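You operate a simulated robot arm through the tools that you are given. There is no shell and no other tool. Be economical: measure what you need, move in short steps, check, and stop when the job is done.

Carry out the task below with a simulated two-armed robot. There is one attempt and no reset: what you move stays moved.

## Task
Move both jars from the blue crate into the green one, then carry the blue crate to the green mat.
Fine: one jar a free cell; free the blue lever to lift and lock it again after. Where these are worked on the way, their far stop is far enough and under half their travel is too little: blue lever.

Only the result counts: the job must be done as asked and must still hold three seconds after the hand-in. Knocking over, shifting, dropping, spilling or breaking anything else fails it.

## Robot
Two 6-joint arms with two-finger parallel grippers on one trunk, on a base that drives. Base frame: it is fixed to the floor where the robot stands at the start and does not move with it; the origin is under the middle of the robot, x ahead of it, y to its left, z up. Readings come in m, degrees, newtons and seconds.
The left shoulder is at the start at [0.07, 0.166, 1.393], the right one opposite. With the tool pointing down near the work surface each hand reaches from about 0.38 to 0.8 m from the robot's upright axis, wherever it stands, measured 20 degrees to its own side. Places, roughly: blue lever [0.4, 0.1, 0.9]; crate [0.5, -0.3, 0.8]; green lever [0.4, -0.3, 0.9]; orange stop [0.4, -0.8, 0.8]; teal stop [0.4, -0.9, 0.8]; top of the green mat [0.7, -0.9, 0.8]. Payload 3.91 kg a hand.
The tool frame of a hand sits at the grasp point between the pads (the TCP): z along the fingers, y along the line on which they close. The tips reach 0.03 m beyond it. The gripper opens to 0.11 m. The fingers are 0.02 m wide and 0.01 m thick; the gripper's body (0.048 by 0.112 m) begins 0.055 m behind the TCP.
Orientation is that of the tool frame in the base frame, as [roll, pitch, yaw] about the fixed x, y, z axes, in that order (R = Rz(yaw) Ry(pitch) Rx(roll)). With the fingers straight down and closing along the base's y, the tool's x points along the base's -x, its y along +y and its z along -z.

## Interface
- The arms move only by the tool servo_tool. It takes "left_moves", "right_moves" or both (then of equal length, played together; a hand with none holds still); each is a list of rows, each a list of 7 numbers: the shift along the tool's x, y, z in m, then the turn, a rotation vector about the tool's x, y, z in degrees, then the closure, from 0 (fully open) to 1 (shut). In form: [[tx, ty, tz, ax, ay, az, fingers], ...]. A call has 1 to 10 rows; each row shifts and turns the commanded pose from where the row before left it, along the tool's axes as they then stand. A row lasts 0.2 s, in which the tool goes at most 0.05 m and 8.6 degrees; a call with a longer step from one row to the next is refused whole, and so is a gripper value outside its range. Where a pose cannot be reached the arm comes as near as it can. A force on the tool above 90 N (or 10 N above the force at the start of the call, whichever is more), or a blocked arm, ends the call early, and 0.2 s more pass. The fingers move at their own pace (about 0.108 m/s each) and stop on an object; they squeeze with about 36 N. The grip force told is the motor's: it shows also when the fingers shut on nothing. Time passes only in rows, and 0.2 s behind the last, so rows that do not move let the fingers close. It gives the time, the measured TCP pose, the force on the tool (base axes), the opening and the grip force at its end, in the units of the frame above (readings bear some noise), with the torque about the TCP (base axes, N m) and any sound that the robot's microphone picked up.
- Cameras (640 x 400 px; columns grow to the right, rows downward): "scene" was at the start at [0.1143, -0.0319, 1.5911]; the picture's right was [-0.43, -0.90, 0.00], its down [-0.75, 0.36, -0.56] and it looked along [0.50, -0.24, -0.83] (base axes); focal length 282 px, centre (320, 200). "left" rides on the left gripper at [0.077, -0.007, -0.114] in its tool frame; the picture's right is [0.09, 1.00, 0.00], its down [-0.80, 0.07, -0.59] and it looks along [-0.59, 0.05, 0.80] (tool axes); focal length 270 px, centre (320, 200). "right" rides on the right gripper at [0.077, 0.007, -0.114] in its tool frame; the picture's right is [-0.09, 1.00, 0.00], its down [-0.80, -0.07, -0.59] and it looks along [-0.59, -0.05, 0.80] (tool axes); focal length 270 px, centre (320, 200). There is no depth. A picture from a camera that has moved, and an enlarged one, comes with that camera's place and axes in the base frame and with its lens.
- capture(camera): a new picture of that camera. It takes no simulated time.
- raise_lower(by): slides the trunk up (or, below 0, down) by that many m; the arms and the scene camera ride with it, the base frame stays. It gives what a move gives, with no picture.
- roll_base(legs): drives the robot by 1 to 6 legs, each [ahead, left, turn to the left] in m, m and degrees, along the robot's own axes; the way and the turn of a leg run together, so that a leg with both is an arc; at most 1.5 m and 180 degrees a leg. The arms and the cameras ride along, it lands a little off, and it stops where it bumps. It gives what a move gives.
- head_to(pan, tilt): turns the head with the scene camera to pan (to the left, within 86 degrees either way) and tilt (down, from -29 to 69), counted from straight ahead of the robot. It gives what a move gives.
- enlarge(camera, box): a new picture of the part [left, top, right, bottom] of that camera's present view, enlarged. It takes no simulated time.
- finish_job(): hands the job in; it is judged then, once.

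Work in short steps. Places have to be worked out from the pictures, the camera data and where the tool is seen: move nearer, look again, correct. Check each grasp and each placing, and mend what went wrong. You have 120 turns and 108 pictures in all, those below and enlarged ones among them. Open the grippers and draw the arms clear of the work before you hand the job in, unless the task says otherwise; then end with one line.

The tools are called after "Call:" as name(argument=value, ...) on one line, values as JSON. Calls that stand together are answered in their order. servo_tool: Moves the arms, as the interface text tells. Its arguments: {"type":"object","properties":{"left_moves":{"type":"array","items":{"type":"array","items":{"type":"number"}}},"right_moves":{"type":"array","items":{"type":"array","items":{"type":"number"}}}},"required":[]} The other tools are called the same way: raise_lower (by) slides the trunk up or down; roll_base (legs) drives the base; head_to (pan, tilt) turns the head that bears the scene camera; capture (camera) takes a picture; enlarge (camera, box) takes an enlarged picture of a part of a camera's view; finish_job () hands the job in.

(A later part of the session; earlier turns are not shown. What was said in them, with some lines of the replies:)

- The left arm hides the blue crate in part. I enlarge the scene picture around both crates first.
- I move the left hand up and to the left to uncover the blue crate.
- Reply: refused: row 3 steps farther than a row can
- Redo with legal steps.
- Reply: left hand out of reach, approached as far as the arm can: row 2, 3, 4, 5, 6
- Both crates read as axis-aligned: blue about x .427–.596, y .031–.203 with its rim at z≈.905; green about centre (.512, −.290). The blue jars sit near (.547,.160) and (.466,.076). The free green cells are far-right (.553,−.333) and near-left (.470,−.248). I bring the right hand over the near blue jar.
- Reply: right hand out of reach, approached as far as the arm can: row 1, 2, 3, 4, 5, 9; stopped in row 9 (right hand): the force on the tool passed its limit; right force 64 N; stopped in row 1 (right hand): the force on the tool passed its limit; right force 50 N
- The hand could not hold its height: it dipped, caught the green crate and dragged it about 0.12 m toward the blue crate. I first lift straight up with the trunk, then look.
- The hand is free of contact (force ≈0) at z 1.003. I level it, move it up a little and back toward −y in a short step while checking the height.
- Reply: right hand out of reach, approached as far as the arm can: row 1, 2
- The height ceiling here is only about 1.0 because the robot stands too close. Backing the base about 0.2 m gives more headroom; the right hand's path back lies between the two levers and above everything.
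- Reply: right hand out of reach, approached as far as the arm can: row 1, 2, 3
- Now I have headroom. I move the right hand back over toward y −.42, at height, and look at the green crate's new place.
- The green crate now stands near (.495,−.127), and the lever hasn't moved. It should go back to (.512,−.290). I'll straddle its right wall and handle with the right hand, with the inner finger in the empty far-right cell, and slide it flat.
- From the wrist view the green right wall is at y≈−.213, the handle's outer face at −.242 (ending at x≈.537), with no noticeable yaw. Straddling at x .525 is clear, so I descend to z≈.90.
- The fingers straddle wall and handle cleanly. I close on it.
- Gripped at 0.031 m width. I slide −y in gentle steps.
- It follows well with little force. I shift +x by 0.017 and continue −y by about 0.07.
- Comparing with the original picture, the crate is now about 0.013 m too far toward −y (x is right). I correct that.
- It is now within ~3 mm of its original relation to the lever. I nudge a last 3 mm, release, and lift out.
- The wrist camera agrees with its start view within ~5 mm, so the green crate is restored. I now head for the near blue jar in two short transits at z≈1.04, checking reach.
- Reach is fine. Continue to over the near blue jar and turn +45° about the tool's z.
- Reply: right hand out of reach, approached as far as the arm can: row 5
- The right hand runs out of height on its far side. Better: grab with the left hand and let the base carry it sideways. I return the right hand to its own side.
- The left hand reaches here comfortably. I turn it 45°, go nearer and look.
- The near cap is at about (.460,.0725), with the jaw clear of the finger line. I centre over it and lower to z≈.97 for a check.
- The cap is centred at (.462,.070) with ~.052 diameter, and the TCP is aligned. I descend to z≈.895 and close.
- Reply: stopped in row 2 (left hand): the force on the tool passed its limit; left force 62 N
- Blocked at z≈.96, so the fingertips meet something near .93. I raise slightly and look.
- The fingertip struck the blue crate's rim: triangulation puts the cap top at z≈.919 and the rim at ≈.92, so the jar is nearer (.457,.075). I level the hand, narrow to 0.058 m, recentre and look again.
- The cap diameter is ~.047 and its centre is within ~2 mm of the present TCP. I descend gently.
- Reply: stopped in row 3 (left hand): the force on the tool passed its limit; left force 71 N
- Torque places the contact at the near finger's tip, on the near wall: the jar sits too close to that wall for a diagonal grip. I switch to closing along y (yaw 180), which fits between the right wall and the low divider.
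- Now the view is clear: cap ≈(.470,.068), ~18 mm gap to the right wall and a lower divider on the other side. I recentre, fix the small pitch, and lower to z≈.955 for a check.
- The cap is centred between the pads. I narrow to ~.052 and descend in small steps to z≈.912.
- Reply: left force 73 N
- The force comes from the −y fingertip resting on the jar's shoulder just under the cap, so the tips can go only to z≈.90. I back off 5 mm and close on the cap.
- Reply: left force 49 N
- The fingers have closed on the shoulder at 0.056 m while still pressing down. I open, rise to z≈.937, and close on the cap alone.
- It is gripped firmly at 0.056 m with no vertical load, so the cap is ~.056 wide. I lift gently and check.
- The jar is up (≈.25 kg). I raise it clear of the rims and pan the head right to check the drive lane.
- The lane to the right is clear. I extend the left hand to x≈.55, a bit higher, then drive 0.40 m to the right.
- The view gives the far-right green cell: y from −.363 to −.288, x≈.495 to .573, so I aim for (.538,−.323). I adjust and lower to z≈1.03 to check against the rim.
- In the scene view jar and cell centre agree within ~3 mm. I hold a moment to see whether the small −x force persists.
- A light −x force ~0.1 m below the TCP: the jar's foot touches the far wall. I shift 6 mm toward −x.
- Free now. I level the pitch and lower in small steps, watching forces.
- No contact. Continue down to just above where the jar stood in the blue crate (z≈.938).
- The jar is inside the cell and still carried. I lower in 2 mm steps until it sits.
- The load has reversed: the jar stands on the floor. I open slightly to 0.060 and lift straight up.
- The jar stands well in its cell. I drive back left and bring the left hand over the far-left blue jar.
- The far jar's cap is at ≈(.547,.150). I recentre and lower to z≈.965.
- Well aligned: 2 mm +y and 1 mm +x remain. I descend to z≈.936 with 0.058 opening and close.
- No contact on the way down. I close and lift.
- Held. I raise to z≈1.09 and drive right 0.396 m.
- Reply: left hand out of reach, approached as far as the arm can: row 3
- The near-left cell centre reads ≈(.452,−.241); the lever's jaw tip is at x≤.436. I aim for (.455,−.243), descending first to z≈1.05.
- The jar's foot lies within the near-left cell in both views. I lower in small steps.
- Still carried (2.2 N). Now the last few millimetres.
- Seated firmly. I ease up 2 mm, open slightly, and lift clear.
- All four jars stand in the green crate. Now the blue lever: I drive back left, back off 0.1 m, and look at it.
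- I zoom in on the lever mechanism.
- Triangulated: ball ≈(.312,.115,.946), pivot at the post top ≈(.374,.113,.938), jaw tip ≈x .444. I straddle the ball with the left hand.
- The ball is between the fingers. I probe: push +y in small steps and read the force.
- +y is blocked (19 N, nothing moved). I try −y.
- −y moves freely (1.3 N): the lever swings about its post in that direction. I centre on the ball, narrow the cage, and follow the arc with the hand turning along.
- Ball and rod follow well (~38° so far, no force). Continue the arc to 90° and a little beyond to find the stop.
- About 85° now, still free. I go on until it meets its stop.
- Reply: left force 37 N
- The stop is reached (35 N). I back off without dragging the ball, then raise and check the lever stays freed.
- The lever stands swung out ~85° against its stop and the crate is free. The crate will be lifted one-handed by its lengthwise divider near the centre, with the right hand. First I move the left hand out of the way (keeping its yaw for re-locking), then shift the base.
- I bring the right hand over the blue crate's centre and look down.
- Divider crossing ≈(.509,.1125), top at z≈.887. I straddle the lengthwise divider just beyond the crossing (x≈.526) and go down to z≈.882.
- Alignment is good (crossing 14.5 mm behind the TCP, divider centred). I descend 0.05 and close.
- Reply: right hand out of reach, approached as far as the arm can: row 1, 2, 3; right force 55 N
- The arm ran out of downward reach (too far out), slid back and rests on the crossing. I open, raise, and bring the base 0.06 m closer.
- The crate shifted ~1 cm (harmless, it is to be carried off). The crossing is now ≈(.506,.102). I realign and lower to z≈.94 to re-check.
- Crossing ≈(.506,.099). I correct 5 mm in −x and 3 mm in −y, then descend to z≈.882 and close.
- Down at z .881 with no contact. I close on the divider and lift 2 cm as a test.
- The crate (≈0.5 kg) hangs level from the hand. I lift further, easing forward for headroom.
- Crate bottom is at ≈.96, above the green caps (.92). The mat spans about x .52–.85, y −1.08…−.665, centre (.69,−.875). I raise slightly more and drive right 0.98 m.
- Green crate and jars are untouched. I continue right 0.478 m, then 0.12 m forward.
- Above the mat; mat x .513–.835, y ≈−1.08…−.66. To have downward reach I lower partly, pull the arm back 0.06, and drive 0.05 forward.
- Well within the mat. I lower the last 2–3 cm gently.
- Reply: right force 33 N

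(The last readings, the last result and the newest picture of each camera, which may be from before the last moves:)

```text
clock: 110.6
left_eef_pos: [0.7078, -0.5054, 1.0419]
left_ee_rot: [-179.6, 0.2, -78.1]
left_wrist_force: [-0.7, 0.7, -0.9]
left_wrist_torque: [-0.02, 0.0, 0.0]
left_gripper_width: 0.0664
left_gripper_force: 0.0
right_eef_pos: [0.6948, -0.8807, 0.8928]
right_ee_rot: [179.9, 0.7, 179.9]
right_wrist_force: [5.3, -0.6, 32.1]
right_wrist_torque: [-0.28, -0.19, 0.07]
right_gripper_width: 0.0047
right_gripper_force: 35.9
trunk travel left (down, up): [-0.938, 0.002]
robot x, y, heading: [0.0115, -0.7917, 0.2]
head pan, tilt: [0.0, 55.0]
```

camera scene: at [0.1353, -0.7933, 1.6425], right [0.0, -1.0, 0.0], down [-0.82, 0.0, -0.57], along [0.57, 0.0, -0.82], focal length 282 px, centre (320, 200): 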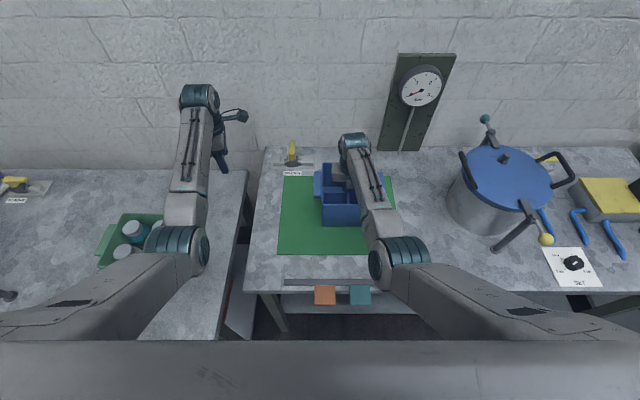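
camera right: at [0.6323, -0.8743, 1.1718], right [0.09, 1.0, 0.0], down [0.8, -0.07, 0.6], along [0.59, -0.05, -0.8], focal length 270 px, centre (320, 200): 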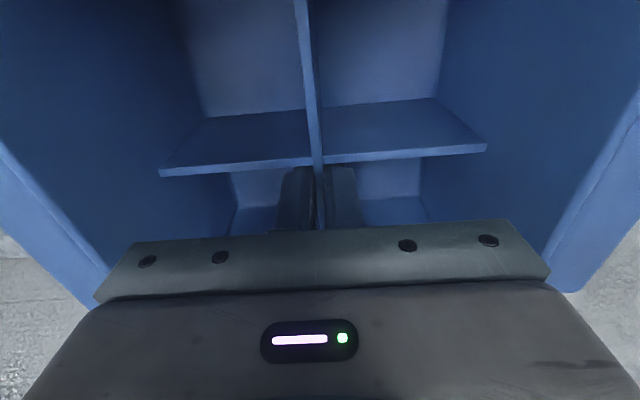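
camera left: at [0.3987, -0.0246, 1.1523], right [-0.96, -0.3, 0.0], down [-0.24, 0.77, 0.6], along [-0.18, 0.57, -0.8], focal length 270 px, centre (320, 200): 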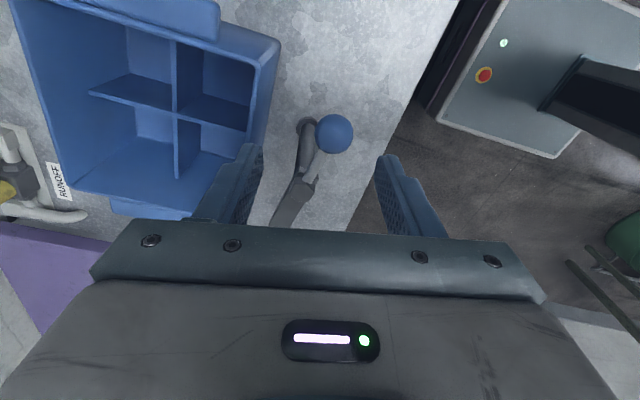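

Touchdown. I ease off, release, and lift out.

Call:
servo_tool(right_moves=[[0, 0, -0.006, 0, 0, 0, 1], [0, 0, 0, 0, 0, 0, 0.6], [0, 0, 0, 0, 0, 0, 0.5], [0, 0, -0.03, 0, 0, 0, 0.5], [0, 0, -0.04, 0, 0, 0, 0.5], [0, 0, -0.04, 0, 0, 0, 0.5], [0, 0, -0.02, 0, 0, 0, 0.5]])

Call:
capture(camera="right")

```text
clock: 112.2
left_eef_pos: [0.7109, -0.5056, 1.0394]
left_ee_rot: [-179.9, 0.2, -78.0]
left_wrist_force: [0.1, -0.4, 0.3]
left_wrist_torque: [-0.02, -0.03, 0.02]
left_gripper_width: 0.066
left_gripper_force: 0.0
right_eef_pos: [0.6946, -0.8807, 1.0245]
right_ee_rot: [179.9, 0.2, -180.0]
right_wrist_force: [0.1, 0.0, -0.1]
right_wrist_torque: [0.01, 0.03, -0.02]
right_gripper_width: 0.0551
right_gripper_force: 0.2
trunk travel left (down, up): [-0.938, 0.002]
robot x, y, heading: [0.0093, -0.7947, -0.1]
head pan, tilt: [0.0, 55.0]
```

```text
30 pictures are left
camera right: at [0.619, -0.8738, 1.1394], right [0.09, 1.0, 0.0], down [0.8, -0.07, 0.6], along [0.59, -0.05, -0.8], focal length 270 px, centre (320, 200)
```

right: 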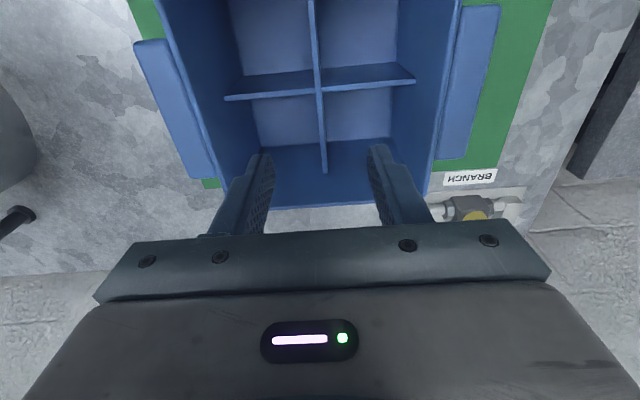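

The crate stands on the mat, whole footprint inside its edges (mat y −1.07…−.64). Next I re-lock the blue lever: raise the right hand, then drive back and left.

Call:
servo_tool(right_moves=[[-0.02, 0, -0.015, 0, 0, 0, 0.5], [-0.02, 0, -0.015, 0, 0, 0, 0.5]])

Call:
roll_base(legs=[[-0.33, 0, 0], [0, 0.56, 0]])

Call:
head_to(pan=5, tilt=50)

Call:
capture(camera="scene")

```text
clock: 112.8
left_eef_pos: [0.7109, -0.5053, 1.0395]
left_ee_rot: [-179.9, 0.2, -77.9]
left_wrist_force: [0.3, 0.5, -0.8]
left_wrist_torque: [0.0, 0.01, 0.0]
left_gripper_width: 0.066
left_gripper_force: 0.0
right_eef_pos: [0.7357, -0.8805, 1.0537]
right_ee_rot: [179.9, 0.1, -180.0]
right_wrist_force: [-0.6, 0.3, 0.0]
right_wrist_torque: [0.03, 0.04, 0.0]
right_gripper_width: 0.0551
right_gripper_force: 0.0
trunk travel left (down, up): [-0.938, 0.002]
robot x, y, heading: [0.0134, -0.7936, 0.1]
head pan, tilt: [0.0, 55.0]
```

```text
clock: 117.8
left_eef_pos: [0.3738, 0.055, 1.0394]
left_ee_rot: [-179.9, 0.3, -78.0]
left_wrist_force: [-0.1, -0.4, -0.6]
left_wrist_torque: [0.0, 0.01, -0.01]
left_gripper_width: 0.066
left_gripper_force: 0.0
right_eef_pos: [0.3992, -0.3202, 1.054]
right_ee_rot: [179.8, 0.2, -179.9]
right_wrist_force: [-0.7, -0.4, 0.0]
right_wrist_torque: [0.01, 0.01, -0.02]
right_gripper_width: 0.0552
right_gripper_force: 0.1
trunk travel left (down, up): [-0.938, 0.002]
robot x, y, heading: [-0.3263, -0.2301, 0.4]
head pan, tilt: [0.0, 55.0]
```

```text
clock: 118.5
left_eef_pos: [0.3731, 0.0572, 1.0399]
left_ee_rot: [-180.0, 0.1, -77.9]
left_wrist_force: [0.5, -0.1, -0.3]
left_wrist_torque: [0.01, -0.01, 0.01]
left_gripper_width: 0.0658
left_gripper_force: 0.1
right_eef_pos: [0.3994, -0.3194, 1.0537]
right_ee_rot: [179.9, 0.1, 180.0]
right_wrist_force: [0.4, 0.8, -0.3]
right_wrist_torque: [0.0, -0.01, 0.02]
right_gripper_width: 0.0551
right_gripper_force: 0.0
trunk travel left (down, up): [-0.938, 0.002]
robot x, y, heading: [-0.3234, -0.2317, 0.5]
head pan, tilt: [5.0, 50.0]
```

```text
29 pictures are left
camera scene: at [-0.1982, -0.2265, 1.6492], right [0.09, -1.0, 0.0], down [-0.76, -0.07, -0.64], along [0.64, 0.06, -0.77], focal length 282 px, centre (320, 200)
```

scene: 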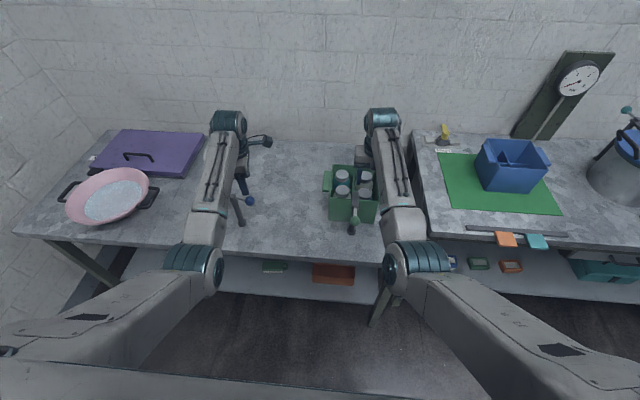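

The left hand is right over the lever. I look down before descending.

Call:
capture(camera="left")

```text
28 pictures are left
camera left: at [0.3964, -0.0185, 1.1534], right [-0.96, -0.3, 0.0], down [-0.24, 0.77, 0.6], along [-0.17, 0.57, -0.8], focal length 270 px, centre (320, 200)
```

left: 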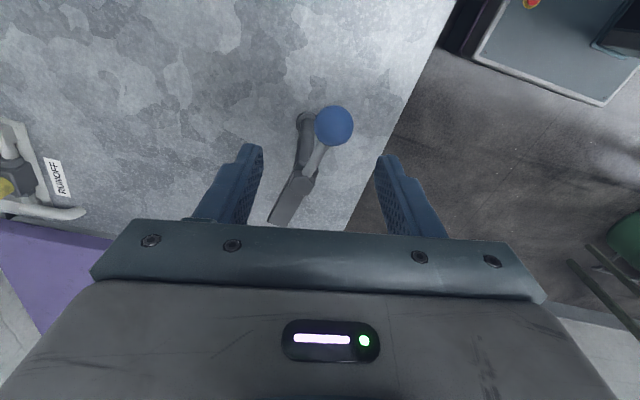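

Ball at ≈(.363,.055), lever ~80° out. I align the hand's yaw with it, centre and descend around the ball.

Call:
servo_tool(left_moves=[[0, 0, 0, 0, 0, 7.4, 0.455], [0, 0, 0, 0, 0, 7.4, 0.455], [0, 0, 0, 0, 0, 7.2, 0.455], [0.0038, 0.01, 0, 0, 0, 0, 0.455], [0, 0, 0.03, 0, 0, 0, 0.455], [0, 0, 0.03, 0, 0, 0, 0.455], [0, 0, 0.02, 0, 0, 0, 0.455], [0, 0, 0, 0, 0, 0, 0.455]])

Call:
capture(camera="left")

```text
clock: 120.2
left_eef_pos: [0.3651, 0.0546, 0.9604]
left_ee_rot: [180.0, 0.2, -100.0]
left_wrist_force: [0.1, -0.3, -0.3]
left_wrist_torque: [0.01, 0.0, 0.0]
left_gripper_width: 0.0598
left_gripper_force: 0.0
right_eef_pos: [0.3981, -0.3177, 1.055]
right_ee_rot: [179.9, 0.2, -179.9]
right_wrist_force: [0.4, -0.3, -1.2]
right_wrist_torque: [-0.01, -0.01, 0.01]
right_gripper_width: 0.0551
right_gripper_force: 0.1
trunk travel left (down, up): [-0.938, 0.002]
robot x, y, heading: [-0.3207, -0.2308, 0.3]
head pan, tilt: [5.0, 50.0]
```

```text
27 pictures are left
camera left: at [0.3569, -0.023, 1.073], right [-1.0, 0.08, 0.0], down [0.07, 0.8, 0.6], along [0.05, 0.6, -0.8], focal length 270 px, centre (320, 200)
```

left: 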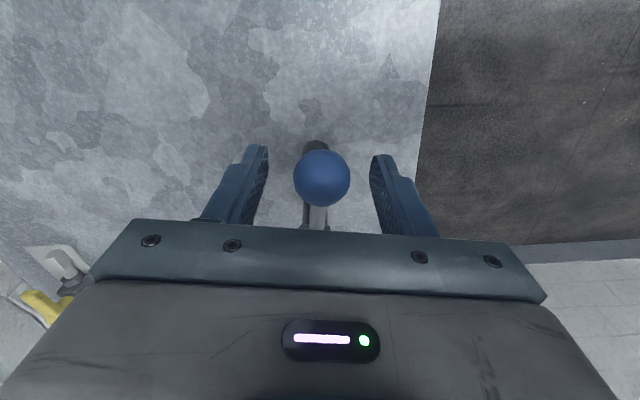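

Centred. I narrow the cage and swing the lever back along the arc.

Call:
servo_tool(left_moves=[[0, 0, 0, 0, 0, 0, 0.6], [-0.0006, 0.0086, 0, 0, 0, 8, 0.6], [-0.0006, 0.0086, 0, 0, 0, 8, 0.6], [-0.0006, 0.0086, 0, 0, 0, 8, 0.6], [-0.0006, 0.0086, 0, 0, 0, 8, 0.6], [-0.0006, 0.0086, 0, 0, 0, 8, 0.6], [-0.0006, 0.0086, 0, 0, 0, 8, 0.6], [0, 0, 0, 0, 0, 0, 0.6]])

Call:
capture(camera="left")

```text
clock: 122.0
left_eef_pos: [0.3217, 0.0836, 0.9602]
left_ee_rot: [179.8, 0.1, -148.0]
left_wrist_force: [0.0, 0.4, -0.1]
left_wrist_torque: [0.0, -0.02, 0.0]
left_gripper_width: 0.044
left_gripper_force: 0.0
right_eef_pos: [0.3983, -0.3184, 1.0547]
right_ee_rot: [180.0, 0.2, -180.0]
right_wrist_force: [0.2, 0.2, 0.4]
right_wrist_torque: [-0.01, 0.04, 0.0]
right_gripper_width: 0.0549
right_gripper_force: 0.0
trunk travel left (down, up): [-0.938, 0.002]
robot x, y, heading: [-0.323, -0.2294, 0.4]
head pan, tilt: [5.0, 50.0]
```

```text
26 pictures are left
camera left: at [0.2594, 0.0357, 1.0732], right [-0.6, 0.8, 0.0], down [0.64, 0.48, 0.6], along [0.47, 0.36, -0.8], focal length 270 px, centre (320, 200)
```

left: 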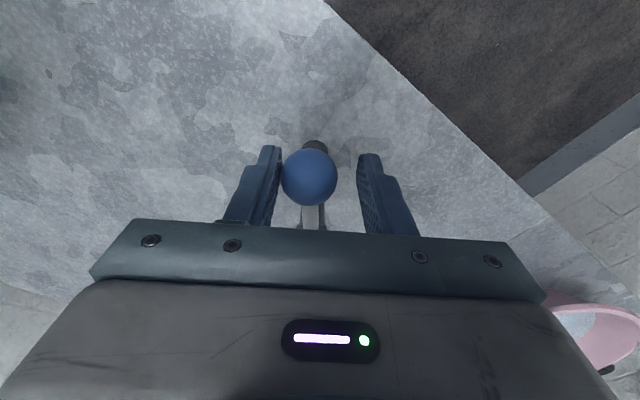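

It follows. I continue to the locked end, pushing until the stop is felt.

Call:
servo_tool(left_moves=[[-0.0006, 0.0086, 0, 0, 0, 8, 0.6], [-0.0006, 0.0086, 0, 0, 0, 8, 0.6], [-0.0006, 0.0086, 0, 0, 0, 8, 0.6], [-0.0004, 0.0086, 0, 0, 0, 8, 0.6], [0, 0.006, 0, 0, 0, 0, 0.6], [0, 0, 0, 0, 0, 0, 0.6]])

Call:
capture(camera="left")

```text
clock: 123.5
left_eef_pos: [0.3116, 0.121, 0.9602]
left_ee_rot: [179.9, 0.0, -179.9]
left_wrist_force: [0.3, -0.6, -0.6]
left_wrist_torque: [-0.04, 0.01, 0.0]
left_gripper_width: 0.0445
left_gripper_force: 0.7
right_eef_pos: [0.3988, -0.3185, 1.0543]
right_ee_rot: [179.9, 0.1, -179.9]
right_wrist_force: [-0.3, -0.1, -0.3]
right_wrist_torque: [0.03, -0.01, 0.01]
right_gripper_width: 0.0549
right_gripper_force: 0.1
trunk travel left (down, up): [-0.938, 0.002]
robot x, y, heading: [-0.3252, -0.2304, 0.4]
head pan, tilt: [5.0, 50.0]
```

```text
25 pictures are left
camera left: at [0.2351, 0.1136, 1.074], right [-0.09, 1.0, 0.0], down [0.8, 0.07, 0.6], along [0.59, 0.06, -0.8], focal length 270 px, centre (320, 200)
```

left: 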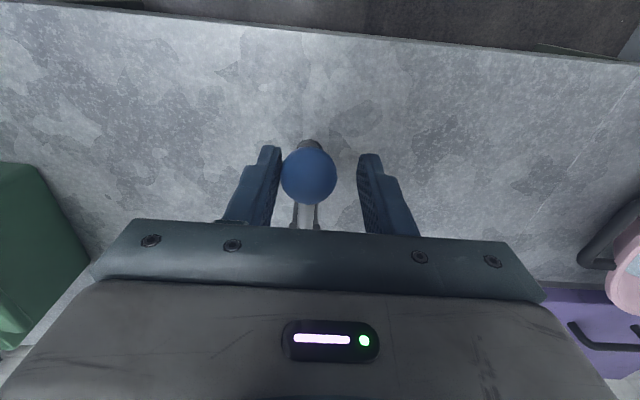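

Ball nearly at its original place. I push a little more to seat it at the stop.

Call:
servo_tool(left_moves=[[0, 0.004, 0, 0, 0, 0, 0.6], [0, 0.004, 0, 0, 0, 0, 0.6], [0, 0.002, 0, 0, 0, 0, 0.6], [0, 0, 0, 0, 0, 0, 0.6]])

```text
clock: 124.5
left_eef_pos: [0.3109, 0.1272, 0.9604]
left_ee_rot: [179.7, 0.0, -180.0]
left_wrist_force: [-3.3, -20.8, -6.5]
left_wrist_torque: [-0.08, -0.16, -0.06]
left_gripper_width: 0.0547
left_gripper_force: 10.8
right_eef_pos: [0.3998, -0.3224, 1.0533]
right_ee_rot: [179.7, 0.1, 180.0]
right_wrist_force: [-0.6, 0.2, -0.7]
right_wrist_torque: [-0.01, 0.01, -0.01]
right_gripper_width: 0.0551
right_gripper_force: 0.0
trunk travel left (down, up): [-0.938, 0.002]
robot x, y, heading: [-0.3289, -0.2315, 0.1]
head pan, tilt: [5.0, 50.0]
```

The stop is firm (21 N). I back off, open, and raise clear, then look at the whole scene.

Call:
servo_tool(left_moves=[[0, -0.008, 0, 0, 0, 0, 0.4], [0, 0, 0, 0, 0, 0, 0.3], [0, 0, -0.03, 0, 0, 0, 0.3], [0, 0, -0.03, 0, 0, 0, 0.3], [0, 0, -0.02, 0, 0, 0, 0.3]])

Call:
capture(camera="left")

```text
clock: 125.7
left_eef_pos: [0.3111, 0.1229, 1.0413]
left_ee_rot: [179.8, 0.0, -179.9]
left_wrist_force: [-0.1, -0.4, -0.5]
left_wrist_torque: [0.03, -0.03, 0.01]
left_gripper_width: 0.0771
left_gripper_force: 0.0
right_eef_pos: [0.3994, -0.3205, 1.053]
right_ee_rot: [179.8, 0.3, -179.9]
right_wrist_force: [0.3, 0.5, -0.5]
right_wrist_torque: [0.0, 0.01, 0.03]
right_gripper_width: 0.0551
right_gripper_force: 0.1
trunk travel left (down, up): [-0.938, 0.002]
robot x, y, heading: [-0.3248, -0.2328, 0.4]
head pan, tilt: [5.0, 50.0]
```

```text
24 pictures are left
camera left: at [0.2347, 0.1149, 1.1542], right [-0.09, 1.0, 0.0], down [0.8, 0.07, 0.59], along [0.59, 0.06, -0.8], focal length 270 px, centre (320, 200)
```

left: 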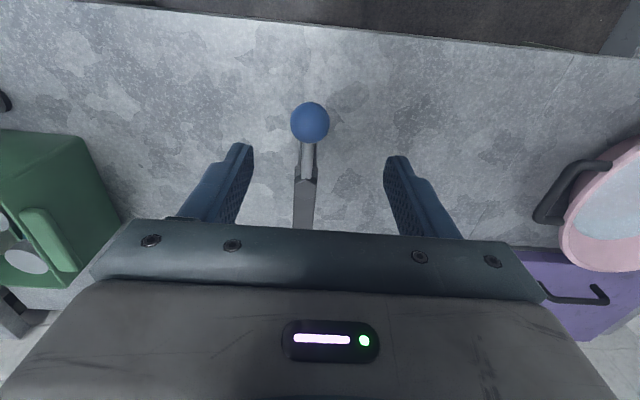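

The lever is locked again. I back the robot off, open the right gripper, and inspect everything.

Call:
roll_base(legs=[[-0.25, 0, 0]])

Call:
servo_tool(right_moves=[[0, 0, 0, 0, 0, 0, 0], [0, -0.04, 0, 0, 0, 0, 0], [0, -0.04, 0, 0, 0, 0, 0]], left_moves=[[0, 0, 0, 0, 0, 0, 0], [0, 0.04, 0, 0, 0, 0, 0], [0, 0.04, 0, 0, 0, 0, 0]])

Call:
head_to(pan=-10, tilt=42)

Call:
capture(camera="scene")

Call:
enlarge(camera="scene", box=[200, 100, 360, 220])

Call:
enlarge(camera="scene", box=[360, 60, 560, 200])

```text
clock: 127.5
left_eef_pos: [0.0657, 0.1195, 1.0388]
left_ee_rot: [179.8, 0.0, -180.0]
left_wrist_force: [0.4, -0.5, 0.1]
left_wrist_torque: [0.0, -0.01, 0.01]
left_gripper_width: 0.077
left_gripper_force: 0.1
right_eef_pos: [0.1517, -0.3226, 1.0516]
right_ee_rot: [180.0, 0.1, 180.0]
right_wrist_force: [1.1, -0.3, -0.4]
right_wrist_torque: [0.03, -0.02, -0.02]
right_gripper_width: 0.0549
right_gripper_force: 0.1
trunk travel left (down, up): [-0.938, 0.002]
robot x, y, heading: [-0.575, -0.236, 0.2]
head pan, tilt: [5.0, 50.0]
```

```text
clock: 128.3
left_eef_pos: [0.06, 0.2019, 1.0411]
left_ee_rot: [179.8, 0.1, 179.9]
left_wrist_force: [-0.2, -0.2, 0.4]
left_wrist_torque: [-0.02, 0.0, 0.03]
left_gripper_width: 0.1099
left_gripper_force: 0.1
right_eef_pos: [0.1487, -0.401, 1.0552]
right_ee_rot: [179.9, 0.3, -180.0]
right_wrist_force: [-0.2, -0.2, 0.3]
right_wrist_torque: [0.02, -0.01, -0.01]
right_gripper_width: 0.1099
right_gripper_force: 0.1
trunk travel left (down, up): [-0.938, 0.002]
robot x, y, heading: [-0.5748, -0.2344, 0.1]
head pan, tilt: [5.0, 50.0]
```

```text
clock: 129.0
left_eef_pos: [0.0623, 0.2015, 1.0404]
left_ee_rot: [179.8, 0.0, -180.0]
left_wrist_force: [0.3, -0.2, 0.0]
left_wrist_torque: [-0.02, -0.04, 0.02]
left_gripper_width: 0.1098
left_gripper_force: 0.1
right_eef_pos: [0.1494, -0.4017, 1.0548]
right_ee_rot: [179.8, 0.2, -179.9]
right_wrist_force: [-0.7, -0.6, -0.5]
right_wrist_torque: [-0.01, 0.02, -0.03]
right_gripper_width: 0.1099
right_gripper_force: 0.0
trunk travel left (down, up): [-0.938, 0.002]
robot x, y, heading: [-0.5756, -0.2312, 0.2]
head pan, tilt: [-10.0, 42.0]
```

```text
23 pictures are left
camera scene: at [-0.443, -0.249, 1.6605], right [-0.17, -0.99, 0.0], down [-0.66, 0.11, -0.74], along [0.73, -0.13, -0.67], focal length 282 px, centre (320, 200)
```

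scene: 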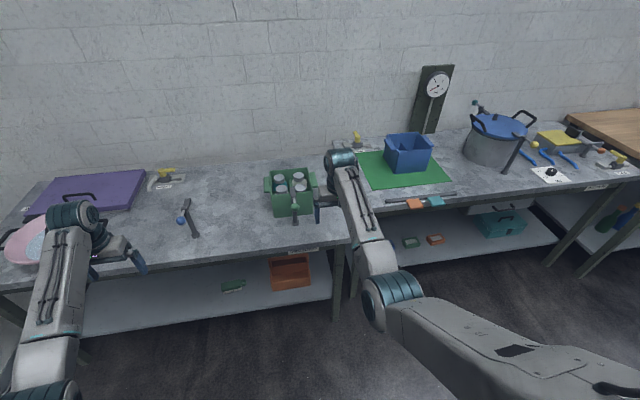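

```text
3.33 times, centred on (280, 160) of scene
camera zoom: at [-0.443, -0.249, 1.6605], right [-0.17, -0.99, 0.0], down [-0.66, 0.11, -0.74], along [0.73, -0.13, -0.67], focal length 940 px, centre (453, 333)
```

zoom: 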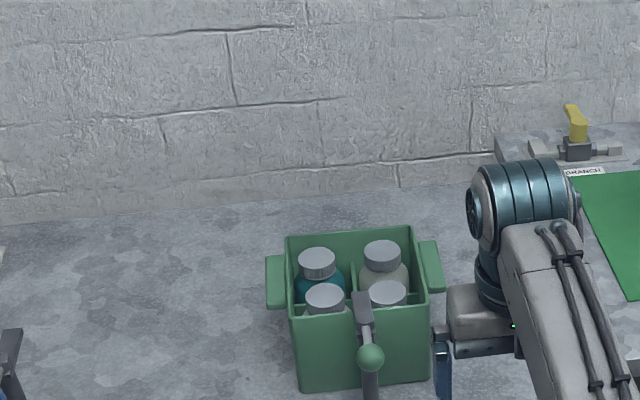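

```text
2.86 times, centred on (460, 130) of scene
camera zoom: at [-0.443, -0.249, 1.6605], right [-0.17, -0.99, 0.0], down [-0.66, 0.11, -0.74], along [0.73, -0.13, -0.67], focal length 806 px, centre (-80, 400)
```

zoom: 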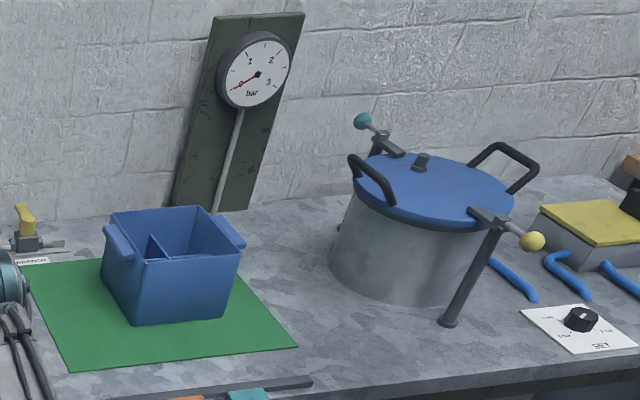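

Everything reads as done: four jars in the four green cells, the blue crate inside the mat, the blue lever back at its locked stop, the green crate back near its original place, hands open and clear. I hand in.

Call:
finish_job()

```text
The job is handed in.
```

I've handed in the job: both jars are in the green crate's two free cells, the blue crate stands on the green mat, and the blue lever is locked again. Early on, my right hand caught the green crate and dragged it about 0.16 m. I slid it back to within roughly 5 mm of its start, by picture, so it is not exactly where it began.
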